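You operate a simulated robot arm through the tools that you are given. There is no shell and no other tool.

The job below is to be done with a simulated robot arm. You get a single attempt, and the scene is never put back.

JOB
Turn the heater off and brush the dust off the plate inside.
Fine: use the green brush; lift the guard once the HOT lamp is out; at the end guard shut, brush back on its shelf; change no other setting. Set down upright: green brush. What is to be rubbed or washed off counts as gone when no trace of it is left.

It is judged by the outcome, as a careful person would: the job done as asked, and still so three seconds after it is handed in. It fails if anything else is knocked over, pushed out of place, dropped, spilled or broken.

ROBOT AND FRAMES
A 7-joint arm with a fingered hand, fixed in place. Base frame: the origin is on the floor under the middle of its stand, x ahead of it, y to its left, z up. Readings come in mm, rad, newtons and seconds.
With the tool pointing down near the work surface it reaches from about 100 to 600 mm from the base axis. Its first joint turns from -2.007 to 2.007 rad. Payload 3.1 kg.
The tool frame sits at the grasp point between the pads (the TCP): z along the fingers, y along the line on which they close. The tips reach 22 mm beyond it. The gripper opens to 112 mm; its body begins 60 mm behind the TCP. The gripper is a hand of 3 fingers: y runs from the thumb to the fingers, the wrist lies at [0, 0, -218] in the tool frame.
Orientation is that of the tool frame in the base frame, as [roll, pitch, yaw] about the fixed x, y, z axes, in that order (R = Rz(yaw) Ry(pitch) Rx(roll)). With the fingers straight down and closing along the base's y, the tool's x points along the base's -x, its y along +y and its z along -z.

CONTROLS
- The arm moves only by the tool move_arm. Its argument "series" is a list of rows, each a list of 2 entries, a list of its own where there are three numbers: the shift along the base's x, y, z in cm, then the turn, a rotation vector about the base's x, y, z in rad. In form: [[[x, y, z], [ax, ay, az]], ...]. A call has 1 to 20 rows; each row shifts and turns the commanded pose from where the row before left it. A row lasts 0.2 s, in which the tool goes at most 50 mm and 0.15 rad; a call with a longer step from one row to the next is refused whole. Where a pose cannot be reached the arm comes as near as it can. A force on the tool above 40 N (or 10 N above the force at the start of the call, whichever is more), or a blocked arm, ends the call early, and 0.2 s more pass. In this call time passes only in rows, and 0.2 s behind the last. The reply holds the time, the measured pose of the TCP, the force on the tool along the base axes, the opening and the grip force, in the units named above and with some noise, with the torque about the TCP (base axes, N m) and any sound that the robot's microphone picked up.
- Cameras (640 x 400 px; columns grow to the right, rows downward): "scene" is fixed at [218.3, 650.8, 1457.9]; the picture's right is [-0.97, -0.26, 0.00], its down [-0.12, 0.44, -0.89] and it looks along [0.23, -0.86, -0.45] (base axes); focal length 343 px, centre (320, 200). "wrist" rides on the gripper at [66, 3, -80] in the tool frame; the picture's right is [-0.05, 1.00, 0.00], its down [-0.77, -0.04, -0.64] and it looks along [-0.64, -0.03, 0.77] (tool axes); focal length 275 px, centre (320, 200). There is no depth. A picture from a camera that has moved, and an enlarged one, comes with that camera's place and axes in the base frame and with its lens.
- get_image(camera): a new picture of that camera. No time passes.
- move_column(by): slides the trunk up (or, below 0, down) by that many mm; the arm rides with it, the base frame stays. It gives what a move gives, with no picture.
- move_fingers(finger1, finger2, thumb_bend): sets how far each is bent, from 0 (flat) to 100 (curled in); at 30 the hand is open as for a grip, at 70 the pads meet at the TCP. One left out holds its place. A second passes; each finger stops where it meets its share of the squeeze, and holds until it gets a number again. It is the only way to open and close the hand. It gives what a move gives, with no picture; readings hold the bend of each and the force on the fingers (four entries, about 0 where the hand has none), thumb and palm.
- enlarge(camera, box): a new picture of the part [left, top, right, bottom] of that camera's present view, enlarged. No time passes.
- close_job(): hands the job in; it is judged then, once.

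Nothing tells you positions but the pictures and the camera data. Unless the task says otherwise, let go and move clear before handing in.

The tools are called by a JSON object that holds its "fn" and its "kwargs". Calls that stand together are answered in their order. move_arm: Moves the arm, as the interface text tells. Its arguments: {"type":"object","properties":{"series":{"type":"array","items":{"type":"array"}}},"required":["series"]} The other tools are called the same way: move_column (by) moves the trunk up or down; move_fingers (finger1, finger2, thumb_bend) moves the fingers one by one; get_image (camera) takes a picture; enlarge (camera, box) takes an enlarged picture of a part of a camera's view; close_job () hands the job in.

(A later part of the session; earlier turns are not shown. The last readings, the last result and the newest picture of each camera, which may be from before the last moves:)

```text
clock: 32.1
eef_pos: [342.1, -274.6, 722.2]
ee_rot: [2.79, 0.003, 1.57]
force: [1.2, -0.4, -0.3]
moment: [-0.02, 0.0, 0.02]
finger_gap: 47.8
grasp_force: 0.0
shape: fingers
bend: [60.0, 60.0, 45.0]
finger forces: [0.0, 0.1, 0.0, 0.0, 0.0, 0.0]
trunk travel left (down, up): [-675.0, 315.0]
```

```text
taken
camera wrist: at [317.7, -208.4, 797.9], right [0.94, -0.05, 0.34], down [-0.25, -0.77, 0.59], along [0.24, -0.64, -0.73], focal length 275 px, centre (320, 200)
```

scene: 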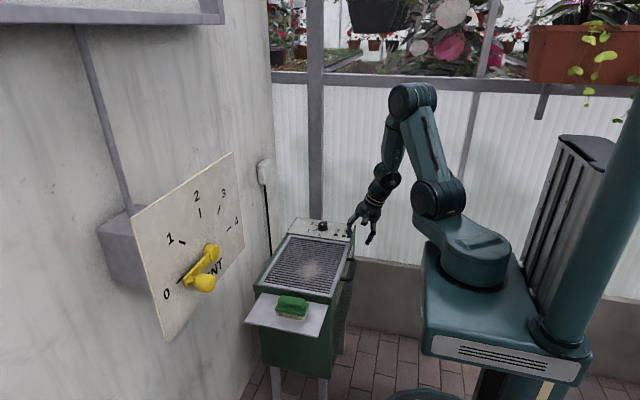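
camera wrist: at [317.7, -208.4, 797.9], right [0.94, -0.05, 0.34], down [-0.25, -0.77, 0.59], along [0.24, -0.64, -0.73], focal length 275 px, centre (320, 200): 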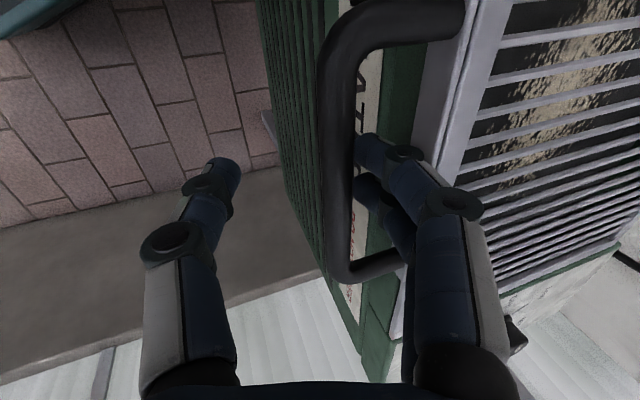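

The fingers are back inside the loop. I'll close around the bar again and start with a small lift along the hinge arc.

{"fn": "move_fingers", "kwargs": {"finger1": 74, "finger2": 74, "thumb_bend": 80}}

{"fn": "move_arm", "kwargs": {"series": [[[0.2, 0, 0.8], [0, 0, 0]], [[0, 0, 1.2], [0, 0, 0]], [[0.03, 0, 1.4], [0, 0, 0]], [[0.1, 0, 1.4], [0, 0, 0]]]}}

{"fn": "get_image", "kwargs": {"camera": "wrist"}}

{"fn": "get_image", "kwargs": {"camera": "scene"}}

```text
clock: 33.1
eef_pos: [342.8, -274.8, 722.3]
ee_rot: [2.791, 0.002, 1.57]
force: [4.1, 0.4, -0.9]
moment: [0.0, 0.01, 0.0]
finger_gap: 0.1
grasp_force: 3.4
shape: fingers
bend: [73.0, 73.0, 77.0]
finger forces: [3.3, 3.5, 0.0, 0.1, 0.0, 0.1]
trunk travel left (down, up): [-675.0, 315.0]
```

```text
clock: 34.1
eef_pos: [345.9, -275.2, 769.0]
ee_rot: [2.792, 0.002, 1.571]
force: [7.6, 1.0, -1.3]
moment: [0.02, 0.04, 0.04]
finger_gap: 0.0
grasp_force: 4.6
shape: fingers
bend: [73.0, 72.0, 78.0]
finger forces: [4.5, 4.7, 0.1, 0.0, 0.0, 0.0]
trunk travel left (down, up): [-675.0, 315.0]
```

```text
taken
camera wrist: at [322.3, -208.4, 845.9], right [0.94, -0.05, 0.34], down [-0.25, -0.77, 0.59], along [0.24, -0.64, -0.73], focal length 275 px, centre (320, 200)
```

wrist: 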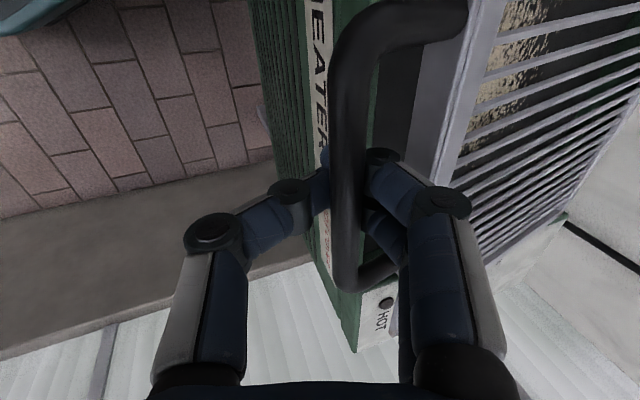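

```text
taken
```

scene: 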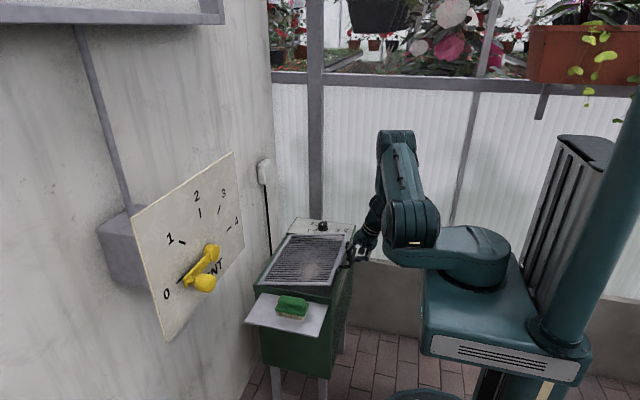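

The guard is rising smoothly with low forces, now about 10° open. I'll keep following the arc.

{"fn": "move_arm", "kwargs": {"series": [[[0.52, 0, 2.37], [0, 0, 0]], [[0.73, 0, 2.31], [0, 0, 0]], [[0.83, 0, 2.25], [0, 0, 0]], [[1.02, 0, 2.18], [0, 0, 0]], [[1.21, 0, 2.07], [0, 0, 0]]]}}

{"fn": "get_image", "kwargs": {"camera": "wrist"}}

{"fn": "enlarge", "kwargs": {"camera": "scene", "box": [230, 120, 450, 300]}}

```text
clock: 35.3
eef_pos: [391.8, -274.4, 881.0]
ee_rot: [2.795, -0.001, 1.573]
force: [15.2, 0.1, -11.2]
moment: [0.01, 0.23, 0.01]
finger_gap: 0.1
grasp_force: 10.1
shape: fingers
bend: [72.0, 72.0, 79.0]
finger forces: [9.6, 9.8, 0.0, 0.0, 0.0, 0.0]
trunk travel left (down, up): [-675.0, 315.0]
```

```text
taken
camera wrist: at [368.3, -208.4, 957.1], right [0.94, -0.05, 0.34], down [-0.25, -0.77, 0.58], along [0.24, -0.63, -0.74], focal length 275 px, centre (320, 200)
```

wrist: 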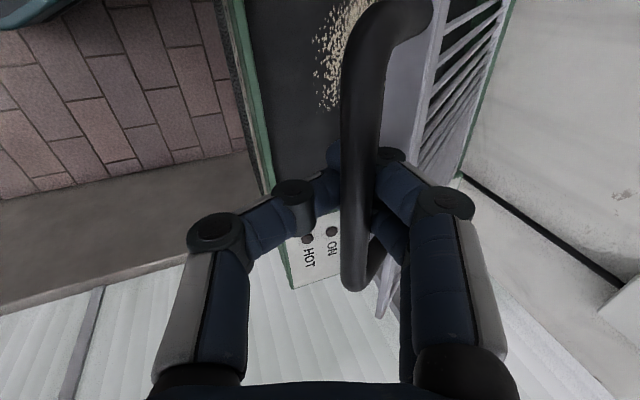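

```text
2.22 times, centred on (340, 210) of scene
camera zoom: at [218.3, 650.8, 1457.9], right [-0.97, -0.26, 0.0], down [-0.12, 0.44, -0.89], along [0.23, -0.86, -0.45], focal length 761 px, centre (276, 178)
```

zoom: 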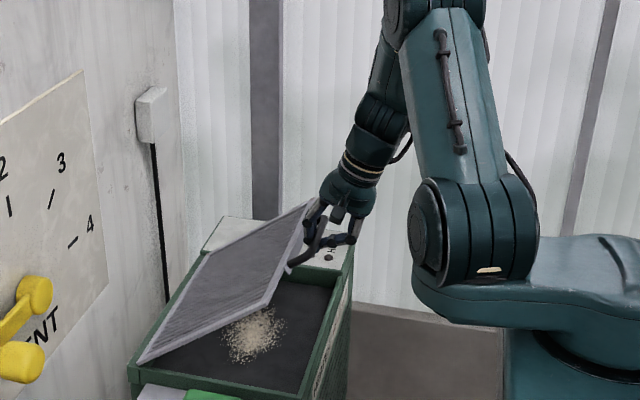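

The guard is about 35° open. The 18 N load points straight at the hinge, so my arc radius is slightly too large. I'll correct inward and continue.

{"fn": "move_arm", "kwargs": {"series": [[[1.6, 0, 1.7], [0, 0, 0]], [[1.65, 0, 1.65], [0, 0, 0]], [[1.7, 0, 1.6], [0, 0, 0]]]}}

{"fn": "enlarge", "kwargs": {"camera": "scene", "box": [230, 120, 450, 300]}}

```text
clock: 36.1
eef_pos: [441.8, -275.5, 930.6]
ee_rot: [2.794, 0.0, 1.571]
force: [7.0, 1.7, -9.6]
moment: [-0.03, 0.22, 0.06]
finger_gap: 0.2
grasp_force: 7.4
shape: fingers
bend: [72.0, 72.0, 79.0]
finger forces: [6.8, 7.2, 0.0, 0.0, 0.0, 0.0]
trunk travel left (down, up): [-675.0, 315.0]
```

```text
2.22 times, centred on (340, 210) of scene
camera zoom: at [218.3, 650.8, 1457.9], right [-0.97, -0.26, 0.0], down [-0.12, 0.44, -0.89], along [0.23, -0.86, -0.45], focal length 761 px, centre (276, 178)
```

zoom: 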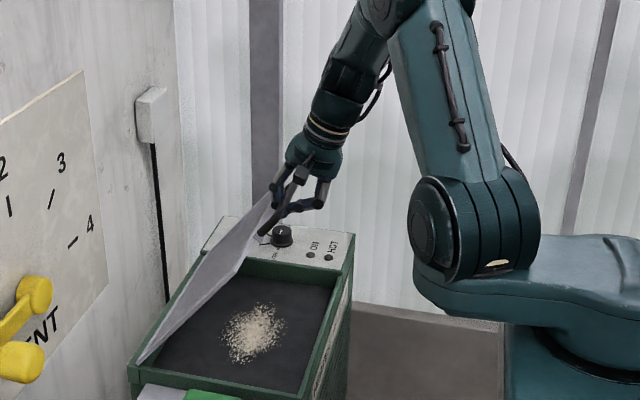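

The guard is at roughly 50° and the forces are down. I'll continue up the arc.

{"fn": "move_arm", "kwargs": {"series": [[[1.85, 0, 1.3], [0, 0, 0]], [[1.95, 0, 1.15], [0, 0, 0]], [[2.0, 0, 1.0], [0, 0, 0]]]}}

{"fn": "enlarge", "kwargs": {"camera": "scene", "box": [230, 120, 450, 300]}}

{"fn": "get_image", "kwargs": {"camera": "wrist"}}

```text
clock: 36.9
eef_pos: [499.7, -275.0, 966.6]
ee_rot: [2.793, 0.002, 1.568]
force: [2.8, -0.1, -4.3]
moment: [0.01, 0.06, -0.02]
finger_gap: 0.1
grasp_force: 2.6
shape: fingers
bend: [72.0, 72.0, 79.0]
finger forces: [0.5, 4.4, 0.0, 0.1, 0.0, 0.0]
trunk travel left (down, up): [-675.0, 315.0]
```

```text
2.22 times, centred on (340, 210) of scene
camera zoom: at [218.3, 650.8, 1457.9], right [-0.97, -0.26, 0.0], down [-0.12, 0.44, -0.89], along [0.23, -0.86, -0.45], focal length 761 px, centre (276, 178)
```

zoom: 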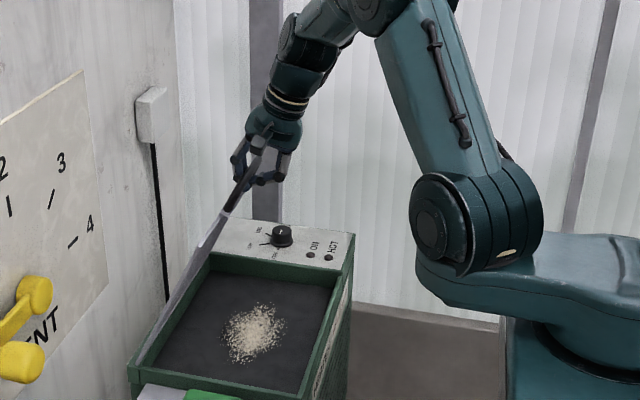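

```text
taken
camera wrist: at [474.6, -209.2, 1042.8], right [0.94, -0.05, 0.34], down [-0.25, -0.77, 0.59], along [0.24, -0.64, -0.73], focal length 275 px, centre (320, 200)
```

wrist: 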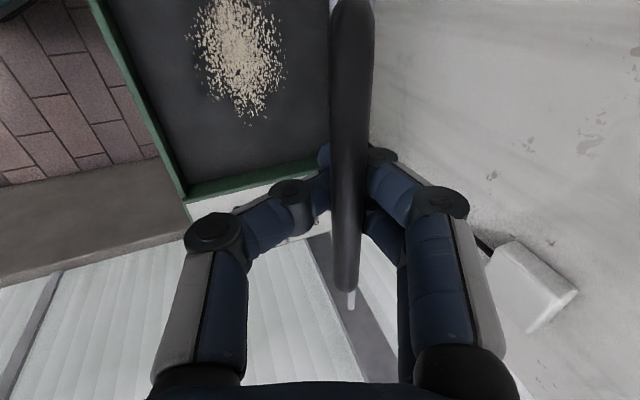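

The guard is at about 65–70° and the plate is fully visible. I'll carry on toward vertical.

{"fn": "move_arm", "kwargs": {"series": [[[2.1, 0, 0.85], [0, 0, 0]], [[2.15, 0, 0.65], [0, 0, 0]], [[2.2, 0, 0.45], [0, 0, 0]]]}}

{"fn": "enlarge", "kwargs": {"camera": "scene", "box": [230, 120, 450, 300]}}

{"fn": "get_image", "kwargs": {"camera": "wrist"}}

```text
clock: 37.7
eef_pos: [563.8, -274.5, 986.7]
ee_rot: [2.791, 0.003, 1.57]
force: [-0.1, -0.5, -1.0]
moment: [-0.01, 0.0, -0.05]
finger_gap: 0.0
grasp_force: 0.1
shape: fingers
bend: [73.0, 72.0, 79.0]
finger forces: [0.0, 0.0, 0.0, 0.0, 0.1, 0.1]
trunk travel left (down, up): [-675.0, 315.0]
```

```text
2.22 times, centred on (340, 210) of scene
camera zoom: at [218.3, 650.8, 1457.9], right [-0.97, -0.26, 0.0], down [-0.12, 0.44, -0.89], along [0.23, -0.86, -0.45], focal length 761 px, centre (276, 178)
```

zoom: 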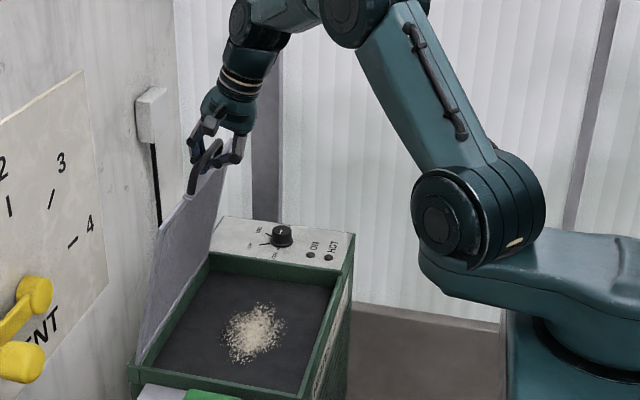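

```text
taken
camera wrist: at [538.0, -208.3, 1063.0], right [0.94, -0.05, 0.34], down [-0.25, -0.77, 0.59], along [0.24, -0.64, -0.73], focal length 275 px, centre (320, 200)
```

wrist: 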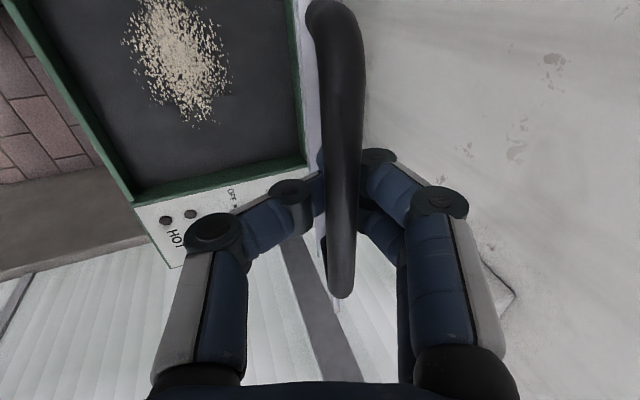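

There's now almost no load on the bar at about 80°. I'll go past vertical so the guard can rest open.

{"fn": "move_arm", "kwargs": {"series": [[[2.2, 0, 0.25], [0, 0, 0]], [[2.2, 0, 0.05], [0, 0, 0]]]}}

{"fn": "enlarge", "kwargs": {"camera": "scene", "box": [230, 120, 450, 300]}}

{"fn": "get_image", "kwargs": {"camera": "wrist"}}

```text
clock: 38.3
eef_pos: [604.3, -274.7, 988.8]
ee_rot: [2.791, 0.002, 1.571]
force: [0.4, 0.0, -0.7]
moment: [0.02, -0.03, 0.01]
finger_gap: 0.0
grasp_force: 0.1
shape: fingers
bend: [73.0, 72.0, 79.0]
finger forces: [0.0, 0.1, 0.0, 0.0, 0.4, 0.1]
trunk travel left (down, up): [-675.0, 315.0]
```

```text
2.22 times, centred on (340, 210) of scene
camera zoom: at [218.3, 650.8, 1457.9], right [-0.97, -0.26, 0.0], down [-0.12, 0.44, -0.89], along [0.23, -0.86, -0.45], focal length 761 px, centre (276, 178)
```

zoom: 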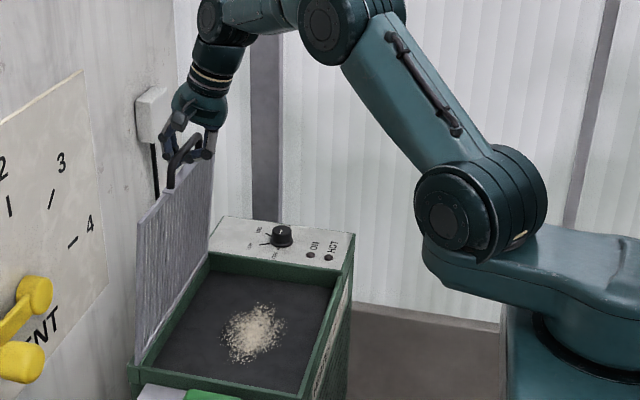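

```text
taken
camera wrist: at [580.7, -208.9, 1064.8], right [0.94, -0.05, 0.34], down [-0.25, -0.77, 0.59], along [0.24, -0.64, -0.73], focal length 275 px, centre (320, 200)
```

wrist: 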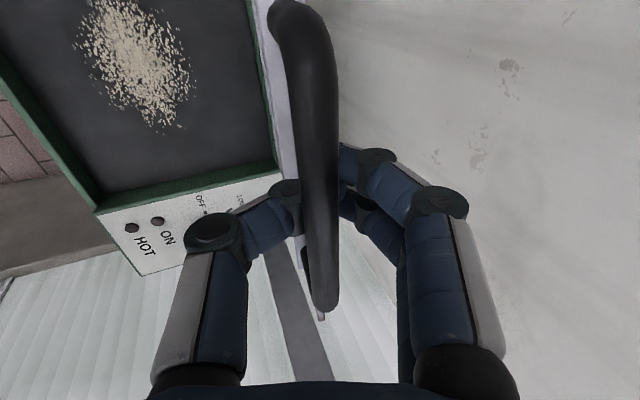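

The guard is almost vertical. I'll continue a little further over centre.

{"fn": "move_arm", "kwargs": {"series": [[[2.2, 0, -0.1], [0, 0, 0]], [[1.8, 0, -0.2], [0, 0, 0]]]}}

{"fn": "enlarge", "kwargs": {"camera": "scene", "box": [230, 120, 450, 300]}}

{"fn": "get_image", "kwargs": {"camera": "wrist"}}

```text
clock: 38.9
eef_pos: [645.7, -276.0, 985.6]
ee_rot: [2.792, -0.001, 1.572]
force: [-0.3, 0.3, -0.4]
moment: [0.03, -0.02, -0.02]
finger_gap: 0.2
grasp_force: 0.8
shape: fingers
bend: [73.0, 72.0, 79.0]
finger forces: [0.1, 0.0, 0.0, 0.0, 0.5, 0.0]
trunk travel left (down, up): [-675.0, 315.0]
```

```text
2.22 times, centred on (340, 210) of scene
camera zoom: at [218.3, 650.8, 1457.9], right [-0.97, -0.26, 0.0], down [-0.12, 0.44, -0.89], along [0.23, -0.86, -0.45], focal length 761 px, centre (276, 178)
```

zoom: 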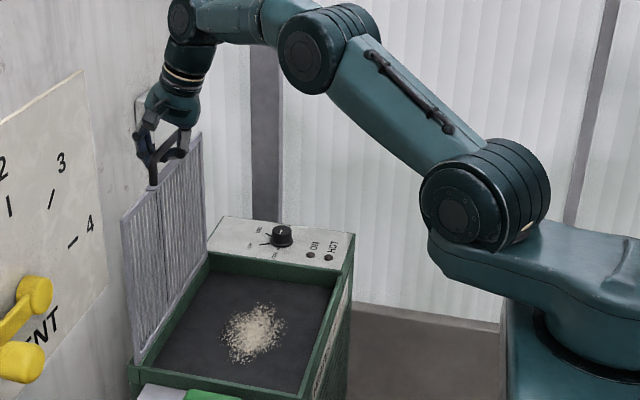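

```text
taken
camera wrist: at [621.0, -209.4, 1061.7], right [0.94, -0.05, 0.34], down [-0.25, -0.77, 0.58], along [0.24, -0.64, -0.74], focal length 275 px, centre (320, 200)
```

wrist: 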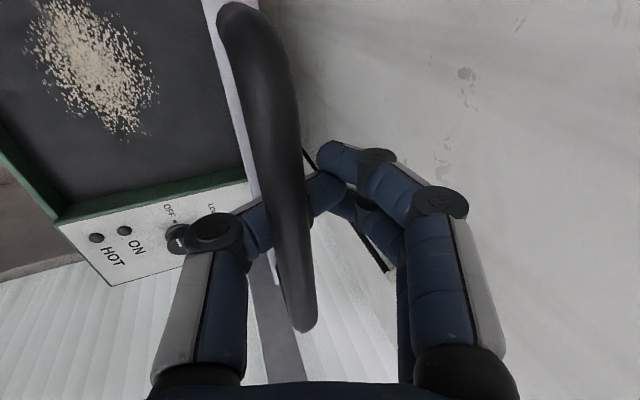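

The guard is just past vertical, resting lightly on the thumb. I'll push it a bit further, with more lean to keep within reach, to see where it comes to rest.

{"fn": "move_arm", "kwargs": {"series": [[[1.5, 0, -0.3], [0, -0.1, 0]], [[1.5, 0, -0.4], [0, -0.1, 0]]]}}

{"fn": "enlarge", "kwargs": {"camera": "scene", "box": [230, 120, 450, 300]}}

{"fn": "get_image", "kwargs": {"camera": "wrist"}}

```text
clock: 39.5
eef_pos: [666.7, -277.7, 983.3]
ee_rot: [2.587, -0.001, 1.567]
force: [-39.0, 4.3, 9.3]
moment: [-0.08, -0.22, -0.18]
finger_gap: 0.1
grasp_force: 17.4
shape: fingers
bend: [73.0, 73.0, 81.0]
finger forces: [0.0, 0.1, 0.1, 0.0, 34.2, 0.0]
trunk travel left (down, up): [-675.0, 315.0]
```

```text
2.22 times, centred on (340, 210) of scene
camera zoom: at [218.3, 650.8, 1457.9], right [-0.97, -0.26, 0.0], down [-0.12, 0.44, -0.89], along [0.23, -0.86, -0.45], focal length 761 px, centre (276, 178)
```

zoom: 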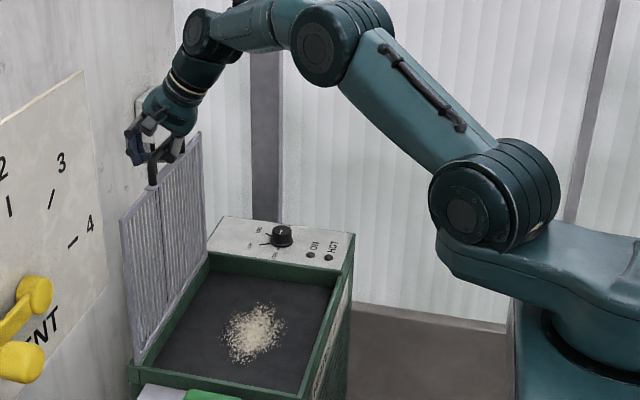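

```text
taken
camera wrist: at [627.0, -210.9, 1053.3], right [0.85, -0.05, 0.53], down [-0.37, -0.77, 0.52], along [0.38, -0.64, -0.67], focal length 275 px, centre (320, 200)
```

wrist: 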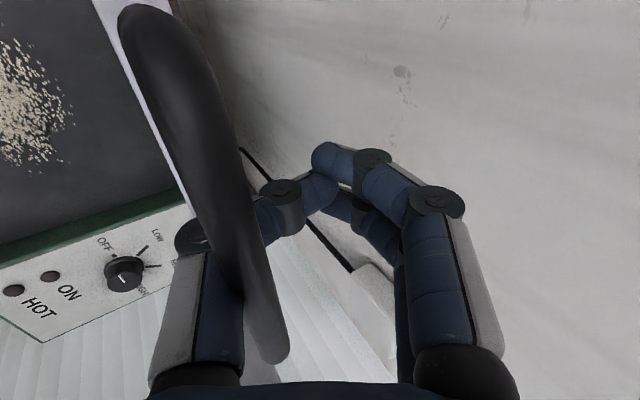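

The guard reached its stop, which took about 39 N against the thumb. I'll back off about 1 cm to unload, then open the hand and see whether the guard stays open by itself.

{"fn": "move_arm", "kwargs": {"series": [[[-0.6, 0, 0], [0, 0, 0]], [[-0.5, 0, 0], [0, 0, 0]], [[0, 0, 0], [0, 0, 0]]]}}

{"fn": "enlarge", "kwargs": {"camera": "scene", "box": [260, 150, 340, 220]}}

{"fn": "get_image", "kwargs": {"camera": "wrist"}}

```text
clock: 40.3
eef_pos: [665.0, -274.9, 978.4]
ee_rot: [2.588, 0.002, 1.572]
force: [-5.2, -1.1, 1.3]
moment: [0.02, -0.07, 0.0]
finger_gap: 0.0
grasp_force: 2.0
shape: fingers
bend: [73.0, 73.0, 79.0]
finger forces: [0.1, 0.0, 0.0, 0.0, 4.2, 0.0]
trunk travel left (down, up): [-675.0, 315.0]
```

```text
5.71 times, centred on (300, 185) of scene
camera zoom: at [218.3, 650.8, 1457.9], right [-0.97, -0.26, 0.0], down [-0.12, 0.44, -0.89], along [0.23, -0.86, -0.45], focal length 1958 px, centre (434, 286)
```

zoom: 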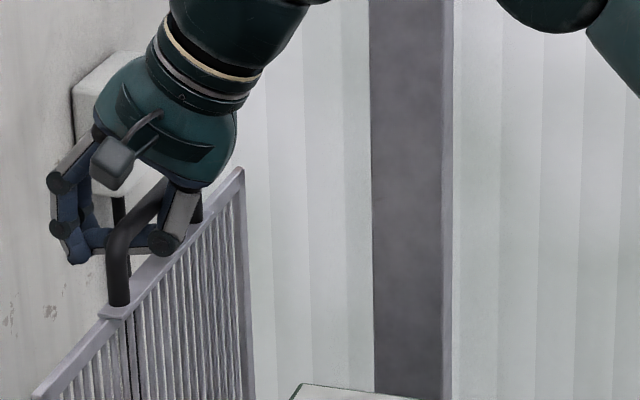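

```text
taken
camera wrist: at [624.9, -209.1, 1048.6], right [0.85, -0.05, 0.52], down [-0.36, -0.77, 0.52], along [0.38, -0.64, -0.67], focal length 275 px, centre (320, 200)
```

wrist: 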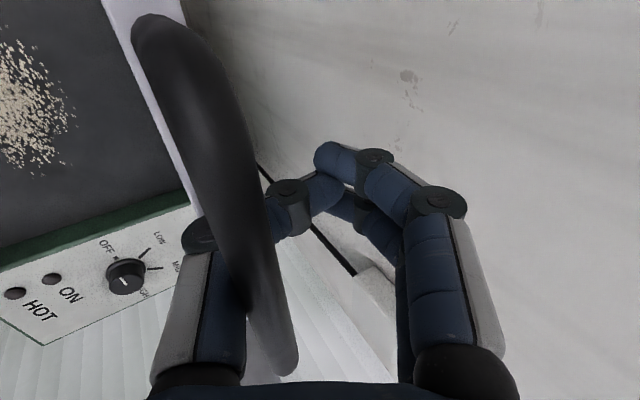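

The guard is leaning at its stop. I'll open the thumb gradually, watching for contact with the guard edge.

{"fn": "move_fingers", "kwargs": {"finger1": 60, "finger2": 60, "thumb_bend": 66}}

{"fn": "enlarge", "kwargs": {"camera": "scene", "box": [260, 150, 340, 220]}}

{"fn": "get_image", "kwargs": {"camera": "wrist"}}

```text
clock: 41.3
eef_pos: [663.4, -274.5, 979.1]
ee_rot: [2.59, 0.002, 1.571]
force: [1.8, 0.6, 7.3]
moment: [0.02, 0.05, 0.05]
finger_gap: 14.1
grasp_force: 6.7
shape: fingers
bend: [60.0, 60.0, 68.0]
finger forces: [0.0, 0.1, 0.0, 0.0, 14.4, 0.0]
trunk travel left (down, up): [-675.0, 315.0]
```

```text
5.71 times, centred on (300, 185) of scene
camera zoom: at [218.3, 650.8, 1457.9], right [-0.97, -0.26, 0.0], down [-0.12, 0.44, -0.89], along [0.23, -0.86, -0.45], focal length 1958 px, centre (434, 286)
```

zoom: 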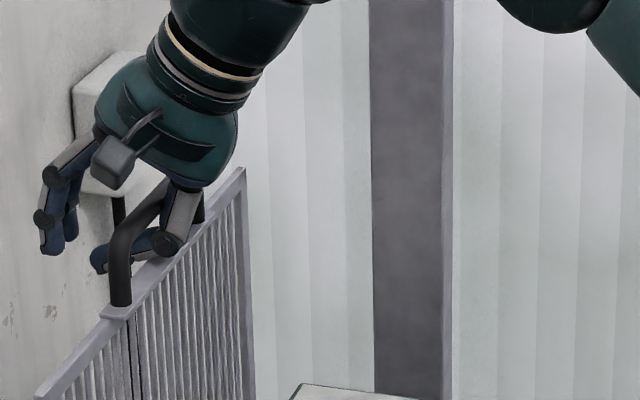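

```text
taken
camera wrist: at [624.3, -209.0, 1049.0], right [0.85, -0.05, 0.52], down [-0.36, -0.77, 0.52], along [0.38, -0.64, -0.67], focal length 275 px, centre (320, 200)
```

wrist: 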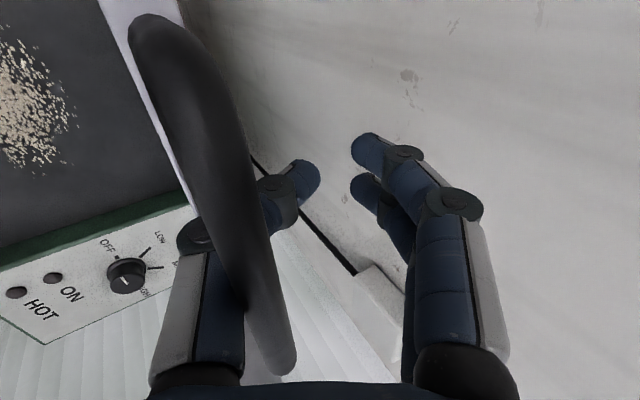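

Opening the thumb presses it on the guard's edge, because it passes through the loop. I'll close it slightly to clear the edge and open the two fingers wide. Then I can slide the hand back in -x and draw the thumb out of the loop.

{"fn": "move_fingers", "kwargs": {"finger1": 30, "finger2": 30, "thumb_bend": 73}}

{"fn": "enlarge", "kwargs": {"camera": "scene", "box": [260, 150, 340, 220]}}

{"fn": "get_image", "kwargs": {"camera": "wrist"}}

```text
clock: 42.3
eef_pos: [664.6, -275.3, 977.3]
ee_rot: [2.593, 0.002, 1.571]
force: [-0.9, 1.0, -0.2]
moment: [-0.03, -0.02, 0.04]
finger_gap: 51.3
grasp_force: 0.7
shape: fingers
bend: [30.0, 30.0, 73.0]
finger forces: [0.0, 0.0, 0.0, 0.1, 1.2, 0.0]
trunk travel left (down, up): [-675.0, 315.0]
```

```text
5.71 times, centred on (300, 185) of scene
camera zoom: at [218.3, 650.8, 1457.9], right [-0.97, -0.26, 0.0], down [-0.12, 0.44, -0.89], along [0.23, -0.86, -0.45], focal length 1958 px, centre (434, 286)
```

zoom: 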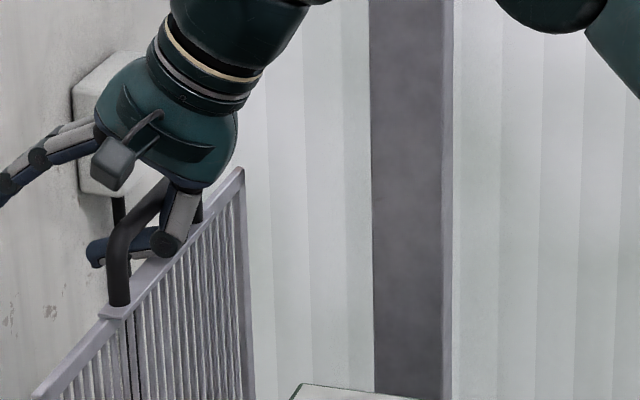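

```text
taken
camera wrist: at [624.8, -209.7, 1048.0], right [0.85, -0.05, 0.52], down [-0.36, -0.77, 0.52], along [0.38, -0.64, -0.67], focal length 275 px, centre (320, 200)
```

wrist: 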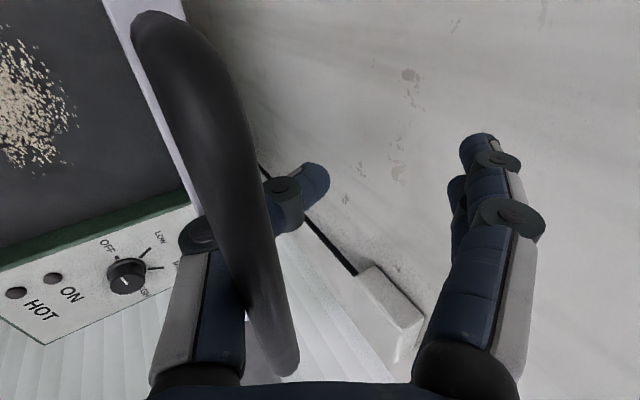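

The thumb now lies level through the loop and clear of the edge. I'll slide the hand back gently and check that the guard doesn't follow.

{"fn": "move_arm", "kwargs": {"series": [[[-0.8, 0, 0.1], [0, 0, 0]], [[-1.0, 0, 0.1], [0, 0, 0]]]}}

{"fn": "enlarge", "kwargs": {"camera": "scene", "box": [260, 150, 340, 220]}}

{"fn": "get_image", "kwargs": {"camera": "wrist"}}

```text
clock: 42.9
eef_pos: [646.8, -275.7, 981.5]
ee_rot: [2.59, 0.002, 1.572]
force: [-0.2, 0.2, 1.0]
moment: [0.0, 0.0, 0.01]
finger_gap: 50.3
grasp_force: 0.0
shape: fingers
bend: [30.0, 30.0, 73.0]
finger forces: [0.0, 0.0, 0.0, 0.0, 1.3, 0.0]
trunk travel left (down, up): [-675.0, 315.0]
```

```text
5.71 times, centred on (300, 185) of scene
camera zoom: at [218.3, 650.8, 1457.9], right [-0.97, -0.26, 0.0], down [-0.12, 0.44, -0.89], along [0.23, -0.86, -0.45], focal length 1958 px, centre (434, 286)
```

zoom: 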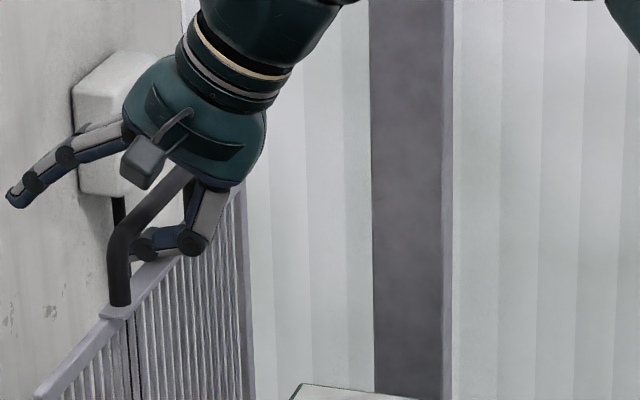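

```text
taken
camera wrist: at [608.0, -209.3, 1050.9], right [0.85, -0.05, 0.52], down [-0.36, -0.77, 0.52], along [0.38, -0.64, -0.67], focal length 275 px, centre (320, 200)
```

wrist: 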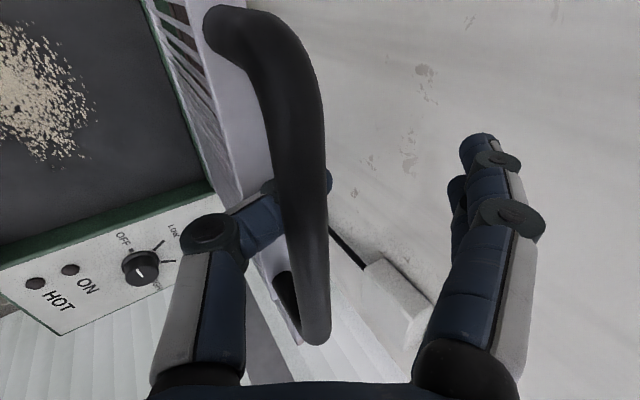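

The guard stayed put and the thumb is sliding out. I'll continue.

{"fn": "move_arm", "kwargs": {"series": [[[-1.2, 0, 0.05], [0, 0, 0]], [[-1.2, 0, 0.05], [0, 0, 0]], [[-1.0, 0, 0.05], [0, 0, 0]]]}}

{"fn": "enlarge", "kwargs": {"camera": "scene", "box": [260, 150, 340, 220]}}

{"fn": "get_image", "kwargs": {"camera": "wrist"}}

```text
clock: 43.7
eef_pos: [613.3, -274.6, 982.9]
ee_rot: [2.591, 0.003, 1.57]
force: [-0.1, -0.6, 1.8]
moment: [0.01, 0.04, 0.0]
finger_gap: 50.5
grasp_force: 0.1
shape: fingers
bend: [30.0, 30.0, 74.0]
finger forces: [0.1, 0.0, 0.1, 0.0, 1.0, 0.0]
trunk travel left (down, up): [-675.0, 315.0]
```

```text
5.71 times, centred on (300, 185) of scene
camera zoom: at [218.3, 650.8, 1457.9], right [-0.97, -0.26, 0.0], down [-0.12, 0.44, -0.89], along [0.23, -0.86, -0.45], focal length 1958 px, centre (434, 286)
```

zoom: 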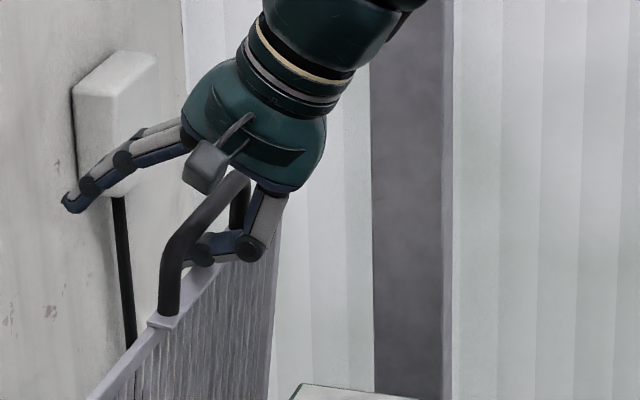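

```text
taken
camera wrist: at [573.3, -208.4, 1052.2], right [0.85, -0.05, 0.52], down [-0.36, -0.77, 0.52], along [0.38, -0.64, -0.67], focal length 275 px, centre (320, 200)
```

wrist: 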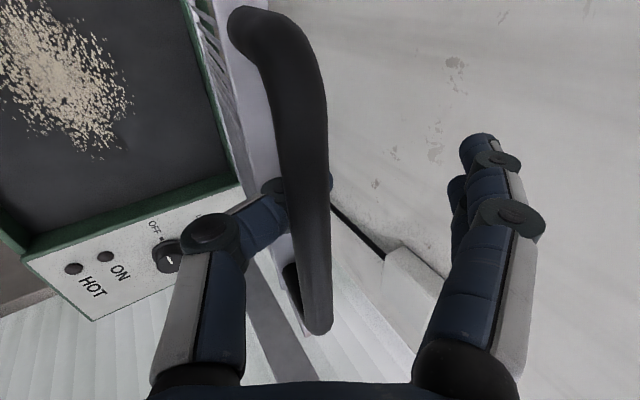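

This time the guard followed the hand, because the thumb caught under the bar as I drifted upward. I'll push it back to its stop, sit a few mm lower, and retract again.

{"fn": "move_arm", "kwargs": {"series": [[[1.3, 0, -0.1], [0, 0, 0]], [[1.3, 0, -0.1], [0, 0, 0]], [[1.3, 0, -0.1], [0, 0, 0]], [[0.9, 0, -0.1], [0, 0, 0]]]}}

{"fn": "enlarge", "kwargs": {"camera": "scene", "box": [260, 150, 340, 220]}}

{"fn": "get_image", "kwargs": {"camera": "wrist"}}

```text
clock: 44.7
eef_pos: [662.6, -273.3, 977.8]
ee_rot: [2.59, 0.0, 1.574]
force: [-0.6, 1.2, 0.6]
moment: [0.0, 0.01, -0.02]
finger_gap: 51.1
grasp_force: 0.2
shape: fingers
bend: [30.0, 30.0, 73.0]
finger forces: [0.0, 0.0, 0.0, 0.0, 0.6, 0.0]
trunk travel left (down, up): [-675.0, 315.0]
```

```text
5.71 times, centred on (300, 185) of scene
camera zoom: at [218.3, 650.8, 1457.9], right [-0.97, -0.26, 0.0], down [-0.12, 0.44, -0.89], along [0.23, -0.86, -0.45], focal length 1958 px, centre (434, 286)
```

zoom: 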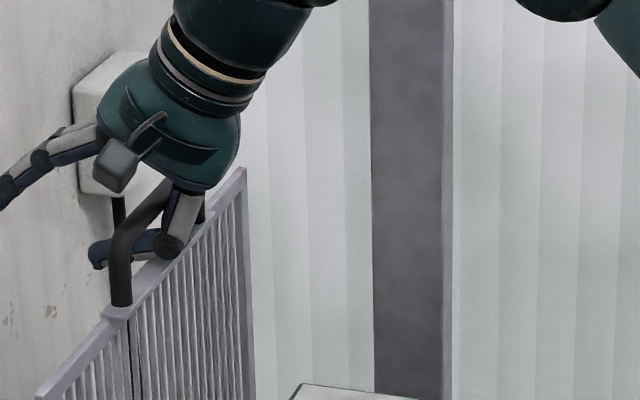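

```text
taken
camera wrist: at [622.6, -207.9, 1047.8], right [0.85, -0.05, 0.52], down [-0.36, -0.77, 0.52], along [0.38, -0.64, -0.67], focal length 275 px, centre (320, 200)
```

wrist: 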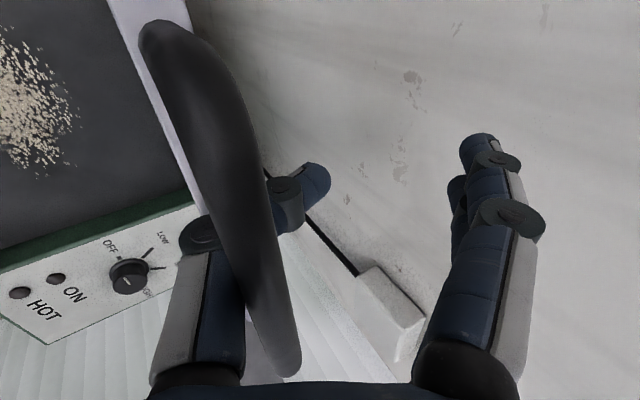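

The guard is back at its stop. I'll lower a few mm and try the retraction in small steps.

{"fn": "move_arm", "kwargs": {"series": [[[-0.3, 0, -0.3], [0, 0, 0]], [[0, 0, 0], [0, 0, 0]]]}}

{"fn": "move_arm", "kwargs": {"series": [[[-0.8, 0, 0], [0, 0, 0]], [[-0.8, 0, 0], [0, 0, 0]]]}}

{"fn": "enlarge", "kwargs": {"camera": "scene", "box": [260, 150, 340, 220]}}

{"fn": "get_image", "kwargs": {"camera": "wrist"}}

```text
clock: 45.3
eef_pos: [657.5, -274.5, 975.9]
ee_rot: [2.589, 0.001, 1.57]
force: [0.1, 0.5, 8.9]
moment: [0.02, 0.21, -0.02]
finger_gap: 48.1
grasp_force: 4.2
shape: fingers
bend: [30.0, 30.0, 75.0]
finger forces: [0.0, 0.0, 0.1, 0.1, 8.4, 0.0]
trunk travel left (down, up): [-675.0, 315.0]
```

```text
clock: 45.9
eef_pos: [641.1, -274.4, 974.2]
ee_rot: [2.59, 0.001, 1.57]
force: [-0.4, 0.5, 7.5]
moment: [0.01, 0.11, -0.05]
finger_gap: 47.9
grasp_force: 4.6
shape: fingers
bend: [30.0, 30.0, 75.0]
finger forces: [0.1, 0.0, 0.1, 0.0, 9.0, 0.1]
trunk travel left (down, up): [-675.0, 315.0]
```

```text
5.71 times, centred on (300, 185) of scene
camera zoom: at [218.3, 650.8, 1457.9], right [-0.97, -0.26, 0.0], down [-0.12, 0.44, -0.89], along [0.23, -0.86, -0.45], focal length 1958 px, centre (434, 286)
```

zoom: 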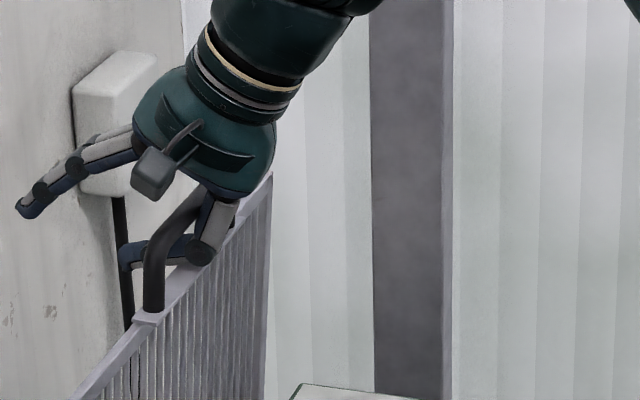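

```text
taken
camera wrist: at [601.9, -208.0, 1045.7], right [0.85, -0.05, 0.52], down [-0.36, -0.77, 0.52], along [0.38, -0.64, -0.67], focal length 275 px, centre (320, 200)
```

wrist: 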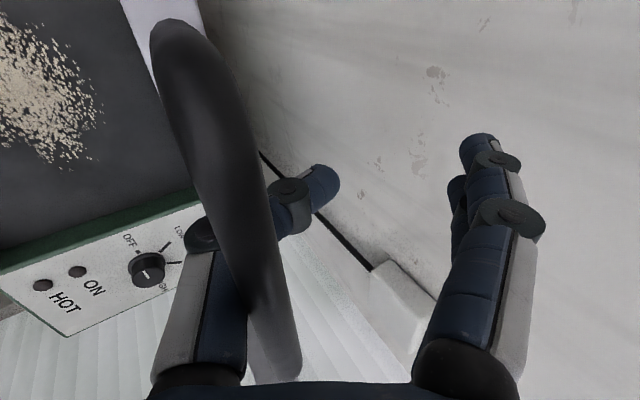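

Lowering made the thumb press on the plate edge and drag the guard, so the free height must be a bit higher. I'll push back to the stop while rising, then find both limits of the gap by feel.

{"fn": "move_arm", "kwargs": {"series": [[[0.3, 0, 0.6], [0, 0, 0]], [[1.0, 0, 0.1], [0, 0, 0]], [[1.0, 0, 0], [0, 0, 0]], [[0, 0, 0], [0, 0, 0]]]}}

{"fn": "move_arm", "kwargs": {"series": [[[0, 0, 0.3], [0, 0, 0]], [[0, 0, 0], [0, 0, 0]]]}}

{"fn": "move_arm", "kwargs": {"series": [[[0, 0, 0.3], [0, 0, 0]], [[0, 0, 0], [0, 0, 0]]]}}

{"fn": "get_image", "kwargs": {"camera": "wrist"}}

{"fn": "enlarge", "kwargs": {"camera": "scene", "box": [260, 150, 340, 220]}}

```text
clock: 46.9
eef_pos: [665.9, -275.2, 983.0]
ee_rot: [2.591, 0.0, 1.57]
force: [-5.5, 0.4, -0.9]
moment: [0.01, -0.18, 0.01]
finger_gap: 52.4
grasp_force: 3.4
shape: fingers
bend: [30.0, 30.0, 73.0]
finger forces: [0.0, 0.1, 0.0, 0.0, 6.2, 0.0]
trunk travel left (down, up): [-675.0, 315.0]
```

```text
clock: 47.5
eef_pos: [665.1, -275.6, 984.5]
ee_rot: [2.592, 0.0, 1.57]
force: [-8.0, 0.9, -7.6]
moment: [-0.02, -0.49, -0.02]
finger_gap: 54.0
grasp_force: 5.0
shape: fingers
bend: [30.0, 30.0, 73.0]
finger forces: [0.0, 0.0, 0.1, 0.1, 9.4, 0.1]
trunk travel left (down, up): [-675.0, 315.0]
```

```text
clock: 48.1
eef_pos: [664.6, -275.9, 985.7]
ee_rot: [2.591, 0.0, 1.571]
force: [-9.6, 1.8, -13.2]
moment: [-0.02, -0.67, -0.03]
finger_gap: 55.6
grasp_force: 6.5
shape: fingers
bend: [30.0, 30.0, 73.0]
finger forces: [0.1, 0.1, 0.0, 0.0, 13.0, 0.0]
trunk travel left (down, up): [-675.0, 315.0]
```

```text
taken
camera wrist: at [625.3, -209.3, 1057.3], right [0.85, -0.05, 0.52], down [-0.36, -0.77, 0.52], along [0.38, -0.64, -0.67], focal length 275 px, centre (320, 200)
```

wrist: 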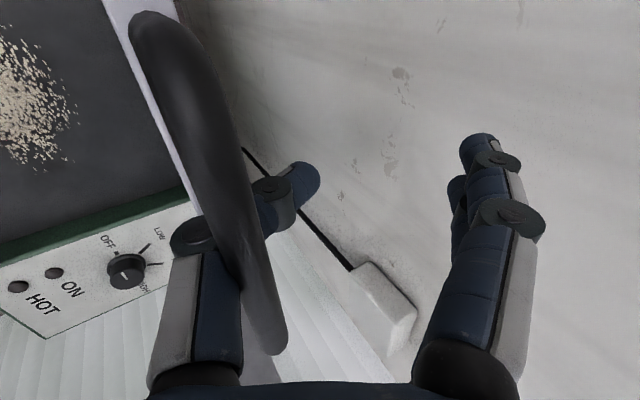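

```text
5.71 times, centred on (300, 185) of scene
camera zoom: at [218.3, 650.8, 1457.9], right [-0.97, -0.26, 0.0], down [-0.12, 0.44, -0.89], along [0.23, -0.86, -0.45], focal length 1958 px, centre (434, 286)
```

zoom: 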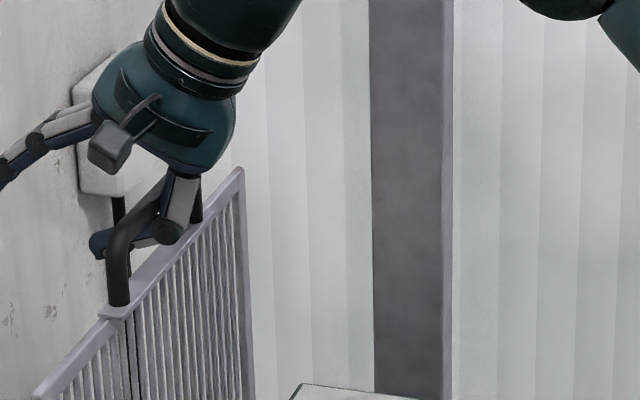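

The free window at the stop is z≈978–983, and the thumb slopes, so the right retraction path is back and slightly up. I'll unload first, then follow that path in small steps.

{"fn": "move_arm", "kwargs": {"series": [[[-0.3, 0, -0.55], [0, 0, 0]], [[0, 0, 0], [0, 0, 0]]]}}

{"fn": "move_arm", "kwargs": {"series": [[[-0.8, 0, 0.13], [0, 0, 0]], [[-0.8, 0, 0.13], [0, 0, 0]], [[0, 0, 0], [0, 0, 0]]]}}

{"fn": "enlarge", "kwargs": {"camera": "scene", "box": [260, 150, 340, 220]}}

```text
clock: 48.7
eef_pos: [663.2, -275.3, 983.9]
ee_rot: [2.588, 0.001, 1.572]
force: [-0.9, 0.6, 0.8]
moment: [0.02, -0.03, -0.02]
finger_gap: 51.8
grasp_force: 0.8
shape: fingers
bend: [30.0, 30.0, 73.0]
finger forces: [0.1, 0.1, 0.0, 0.0, 1.2, 0.0]
trunk travel left (down, up): [-675.0, 315.0]
```

```text
clock: 49.5
eef_pos: [646.4, -275.2, 985.7]
ee_rot: [2.591, 0.004, 1.57]
force: [0.6, 0.2, 0.3]
moment: [-0.02, 0.02, 0.03]
finger_gap: 51.2
grasp_force: 0.1
shape: fingers
bend: [30.0, 30.0, 73.0]
finger forces: [0.0, 0.0, 0.1, 0.1, 0.0, 0.0]
trunk travel left (down, up): [-675.0, 315.0]
```

```text
5.71 times, centred on (300, 185) of scene
camera zoom: at [218.3, 650.8, 1457.9], right [-0.97, -0.26, 0.0], down [-0.12, 0.44, -0.89], along [0.23, -0.86, -0.45], focal length 1958 px, centre (434, 286)
```

zoom: 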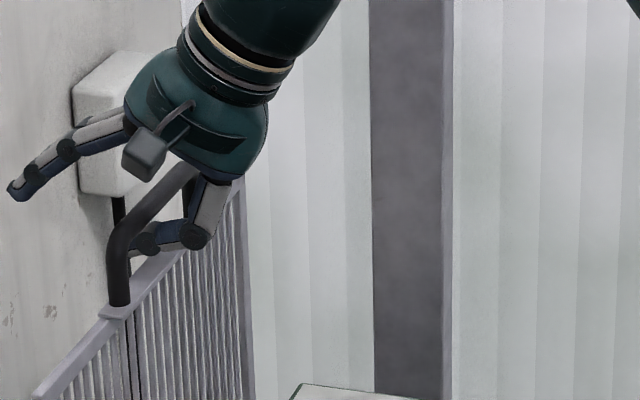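

There's no contact and the guard hasn't moved. I'll continue along the same path.

{"fn": "move_arm", "kwargs": {"series": [[[-0.7, 0, 0.1], [0, 0, 0]], [[-0.7, 0, 0.1], [0, 0, 0]], [[0, 0, 0], [0, 0, 0]]]}}

{"fn": "enlarge", "kwargs": {"camera": "scene", "box": [260, 150, 340, 220]}}

{"fn": "get_image", "kwargs": {"camera": "wrist"}}

```text
clock: 50.3
eef_pos: [631.5, -274.9, 987.0]
ee_rot: [2.593, 0.0, 1.572]
force: [-0.2, 0.0, -0.7]
moment: [0.05, 0.02, 0.0]
finger_gap: 51.5
grasp_force: 0.0
shape: fingers
bend: [30.0, 30.0, 73.0]
finger forces: [0.0, 0.0, 0.0, 0.1, 0.1, 0.0]
trunk travel left (down, up): [-675.0, 315.0]
```

```text
5.71 times, centred on (300, 185) of scene
camera zoom: at [218.3, 650.8, 1457.9], right [-0.97, -0.26, 0.0], down [-0.12, 0.44, -0.89], along [0.23, -0.86, -0.45], focal length 1958 px, centre (434, 286)
```

zoom: 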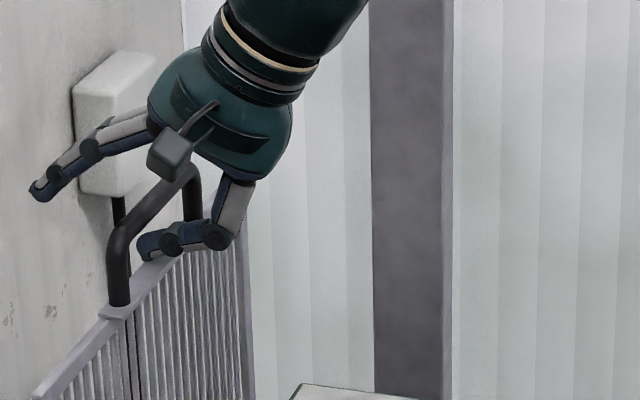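

```text
taken
camera wrist: at [592.6, -208.6, 1057.1], right [0.85, -0.05, 0.52], down [-0.36, -0.77, 0.52], along [0.38, -0.64, -0.67], focal length 275 px, centre (320, 200)
```

wrist: 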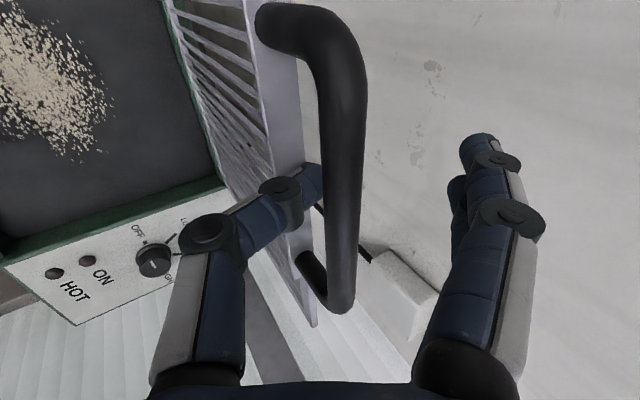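

The thumb is nearly out. I'll go a bit further, then open the thumb.

{"fn": "move_arm", "kwargs": {"series": [[[-0.8, 0, 0.05], [0, 0, 0]], [[-0.8, 0, 0.05], [0, 0, 0]], [[-0.8, 0, 0.05], [0, 0, 0]], [[-0.6, 0, 0.05], [0, 0, 0]]]}}

{"fn": "enlarge", "kwargs": {"camera": "scene", "box": [260, 150, 340, 220]}}

{"fn": "get_image", "kwargs": {"camera": "wrist"}}

```text
clock: 51.3
eef_pos: [601.9, -274.8, 987.1]
ee_rot: [2.591, 0.002, 1.57]
force: [0.0, -0.1, -0.1]
moment: [-0.03, -0.03, 0.0]
finger_gap: 51.3
grasp_force: 0.0
shape: fingers
bend: [30.0, 30.0, 73.0]
finger forces: [0.1, 0.0, 0.1, 0.0, 0.0, 0.0]
trunk travel left (down, up): [-675.0, 315.0]
```

```text
5.71 times, centred on (300, 185) of scene
camera zoom: at [218.3, 650.8, 1457.9], right [-0.97, -0.26, 0.0], down [-0.12, 0.44, -0.89], along [0.23, -0.86, -0.45], focal length 1958 px, centre (434, 286)
```

zoom: 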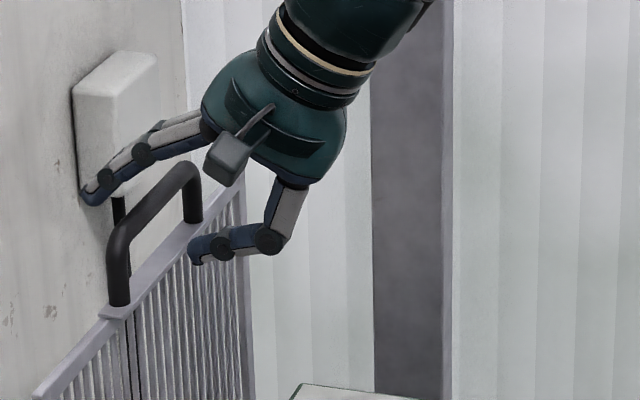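

```text
taken
camera wrist: at [561.7, -208.5, 1058.2], right [0.85, -0.05, 0.52], down [-0.36, -0.77, 0.52], along [0.38, -0.64, -0.67], focal length 275 px, centre (320, 200)
```

wrist: 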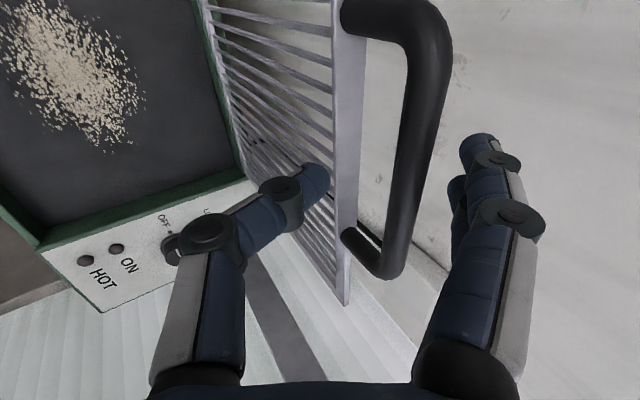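

The thumb is out and the guard stands open unaided. I'll withdraw up and back, away from the handle.

{"fn": "move_arm", "kwargs": {"series": [[[-0.8, 0, 2.0], [0, 0, 0]], [[-1.0, 0, 2.5], [0, 0, 0]], [[-2.0, 0, 3.0], [0, 0, 0]], [[-3.5, 0, 2.0], [0, 0, 0]], [[-4.0, 0, 0], [0, 0, 0]], [[-4.0, 0, 0], [0, 0, 0]]]}}

{"fn": "get_image", "kwargs": {"camera": "scene"}}

{"fn": "get_image", "kwargs": {"camera": "wrist"}}

```text
clock: 52.7
eef_pos: [448.2, -272.8, 1085.1]
ee_rot: [2.59, 0.0, 1.57]
force: [-1.1, -0.5, -0.6]
moment: [0.01, -0.01, -0.02]
finger_gap: 51.4
grasp_force: 0.0
shape: fingers
bend: [30.0, 30.0, 73.0]
finger forces: [0.0, 0.1, 0.1, 0.1, 0.0, 0.0]
trunk travel left (down, up): [-675.0, 315.0]
```

```text
taken
```

scene: 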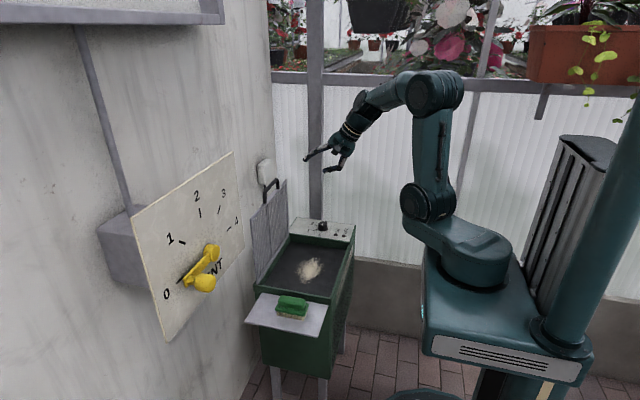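

```text
taken
camera wrist: at [409.1, -207.1, 1154.7], right [0.85, -0.05, 0.52], down [-0.36, -0.77, 0.52], along [0.38, -0.64, -0.67], focal length 275 px, centre (320, 200)
```

wrist: 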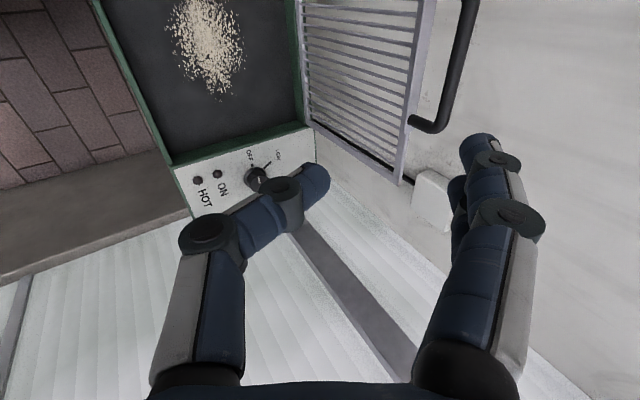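

The guard stands open against its stop. I'll look closely at the tray and brush before picking the brush up.

{"fn": "enlarge", "kwargs": {"camera": "scene", "box": [240, 215, 360, 345]}}

{"fn": "enlarge", "kwargs": {"camera": "scene", "box": [262, 285, 322, 330]}}

{"fn": "enlarge", "kwargs": {"camera": "scene", "box": [270, 235, 350, 300]}}

```text
3.08 times, centred on (300, 280) of scene
camera zoom: at [218.3, 650.8, 1457.9], right [-0.97, -0.26, 0.0], down [-0.12, 0.44, -0.89], along [0.23, -0.86, -0.45], focal length 1054 px, centre (382, -46)
```

zoom: 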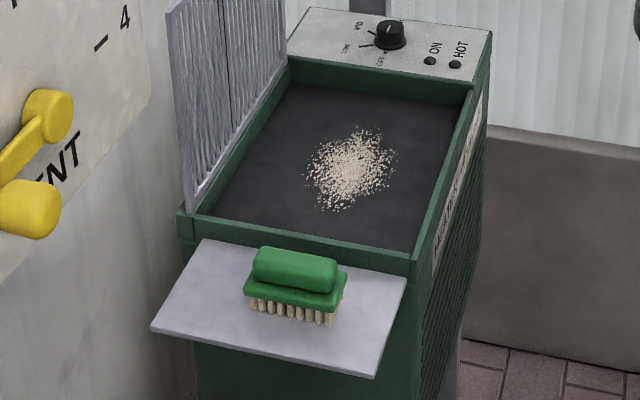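

```text
8.89 times, centred on (292, 308) of scene
camera zoom: at [218.3, 650.8, 1457.9], right [-0.97, -0.26, 0.0], down [-0.12, 0.44, -0.89], along [0.23, -0.86, -0.45], focal length 3046 px, centre (569, -756)
```

zoom: 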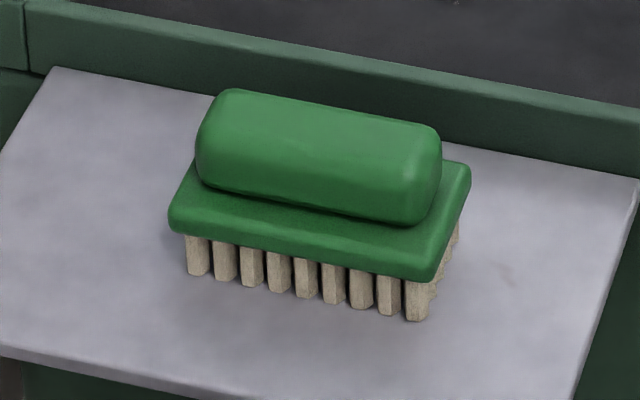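

```text
6.15 times, centred on (310, 268) of scene
camera zoom: at [218.3, 650.8, 1457.9], right [-0.97, -0.26, 0.0], down [-0.12, 0.44, -0.89], along [0.23, -0.86, -0.45], focal length 2108 px, centre (382, -215)
```

zoom: 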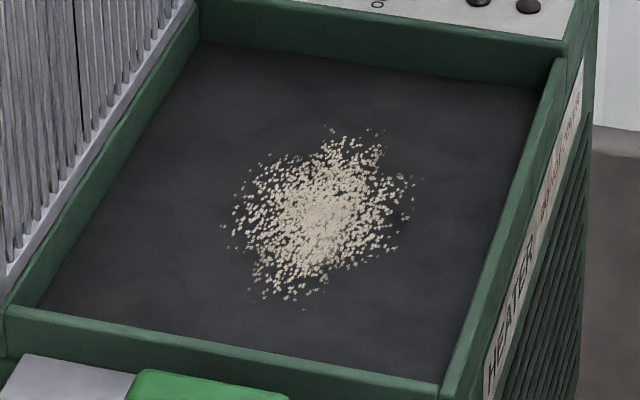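

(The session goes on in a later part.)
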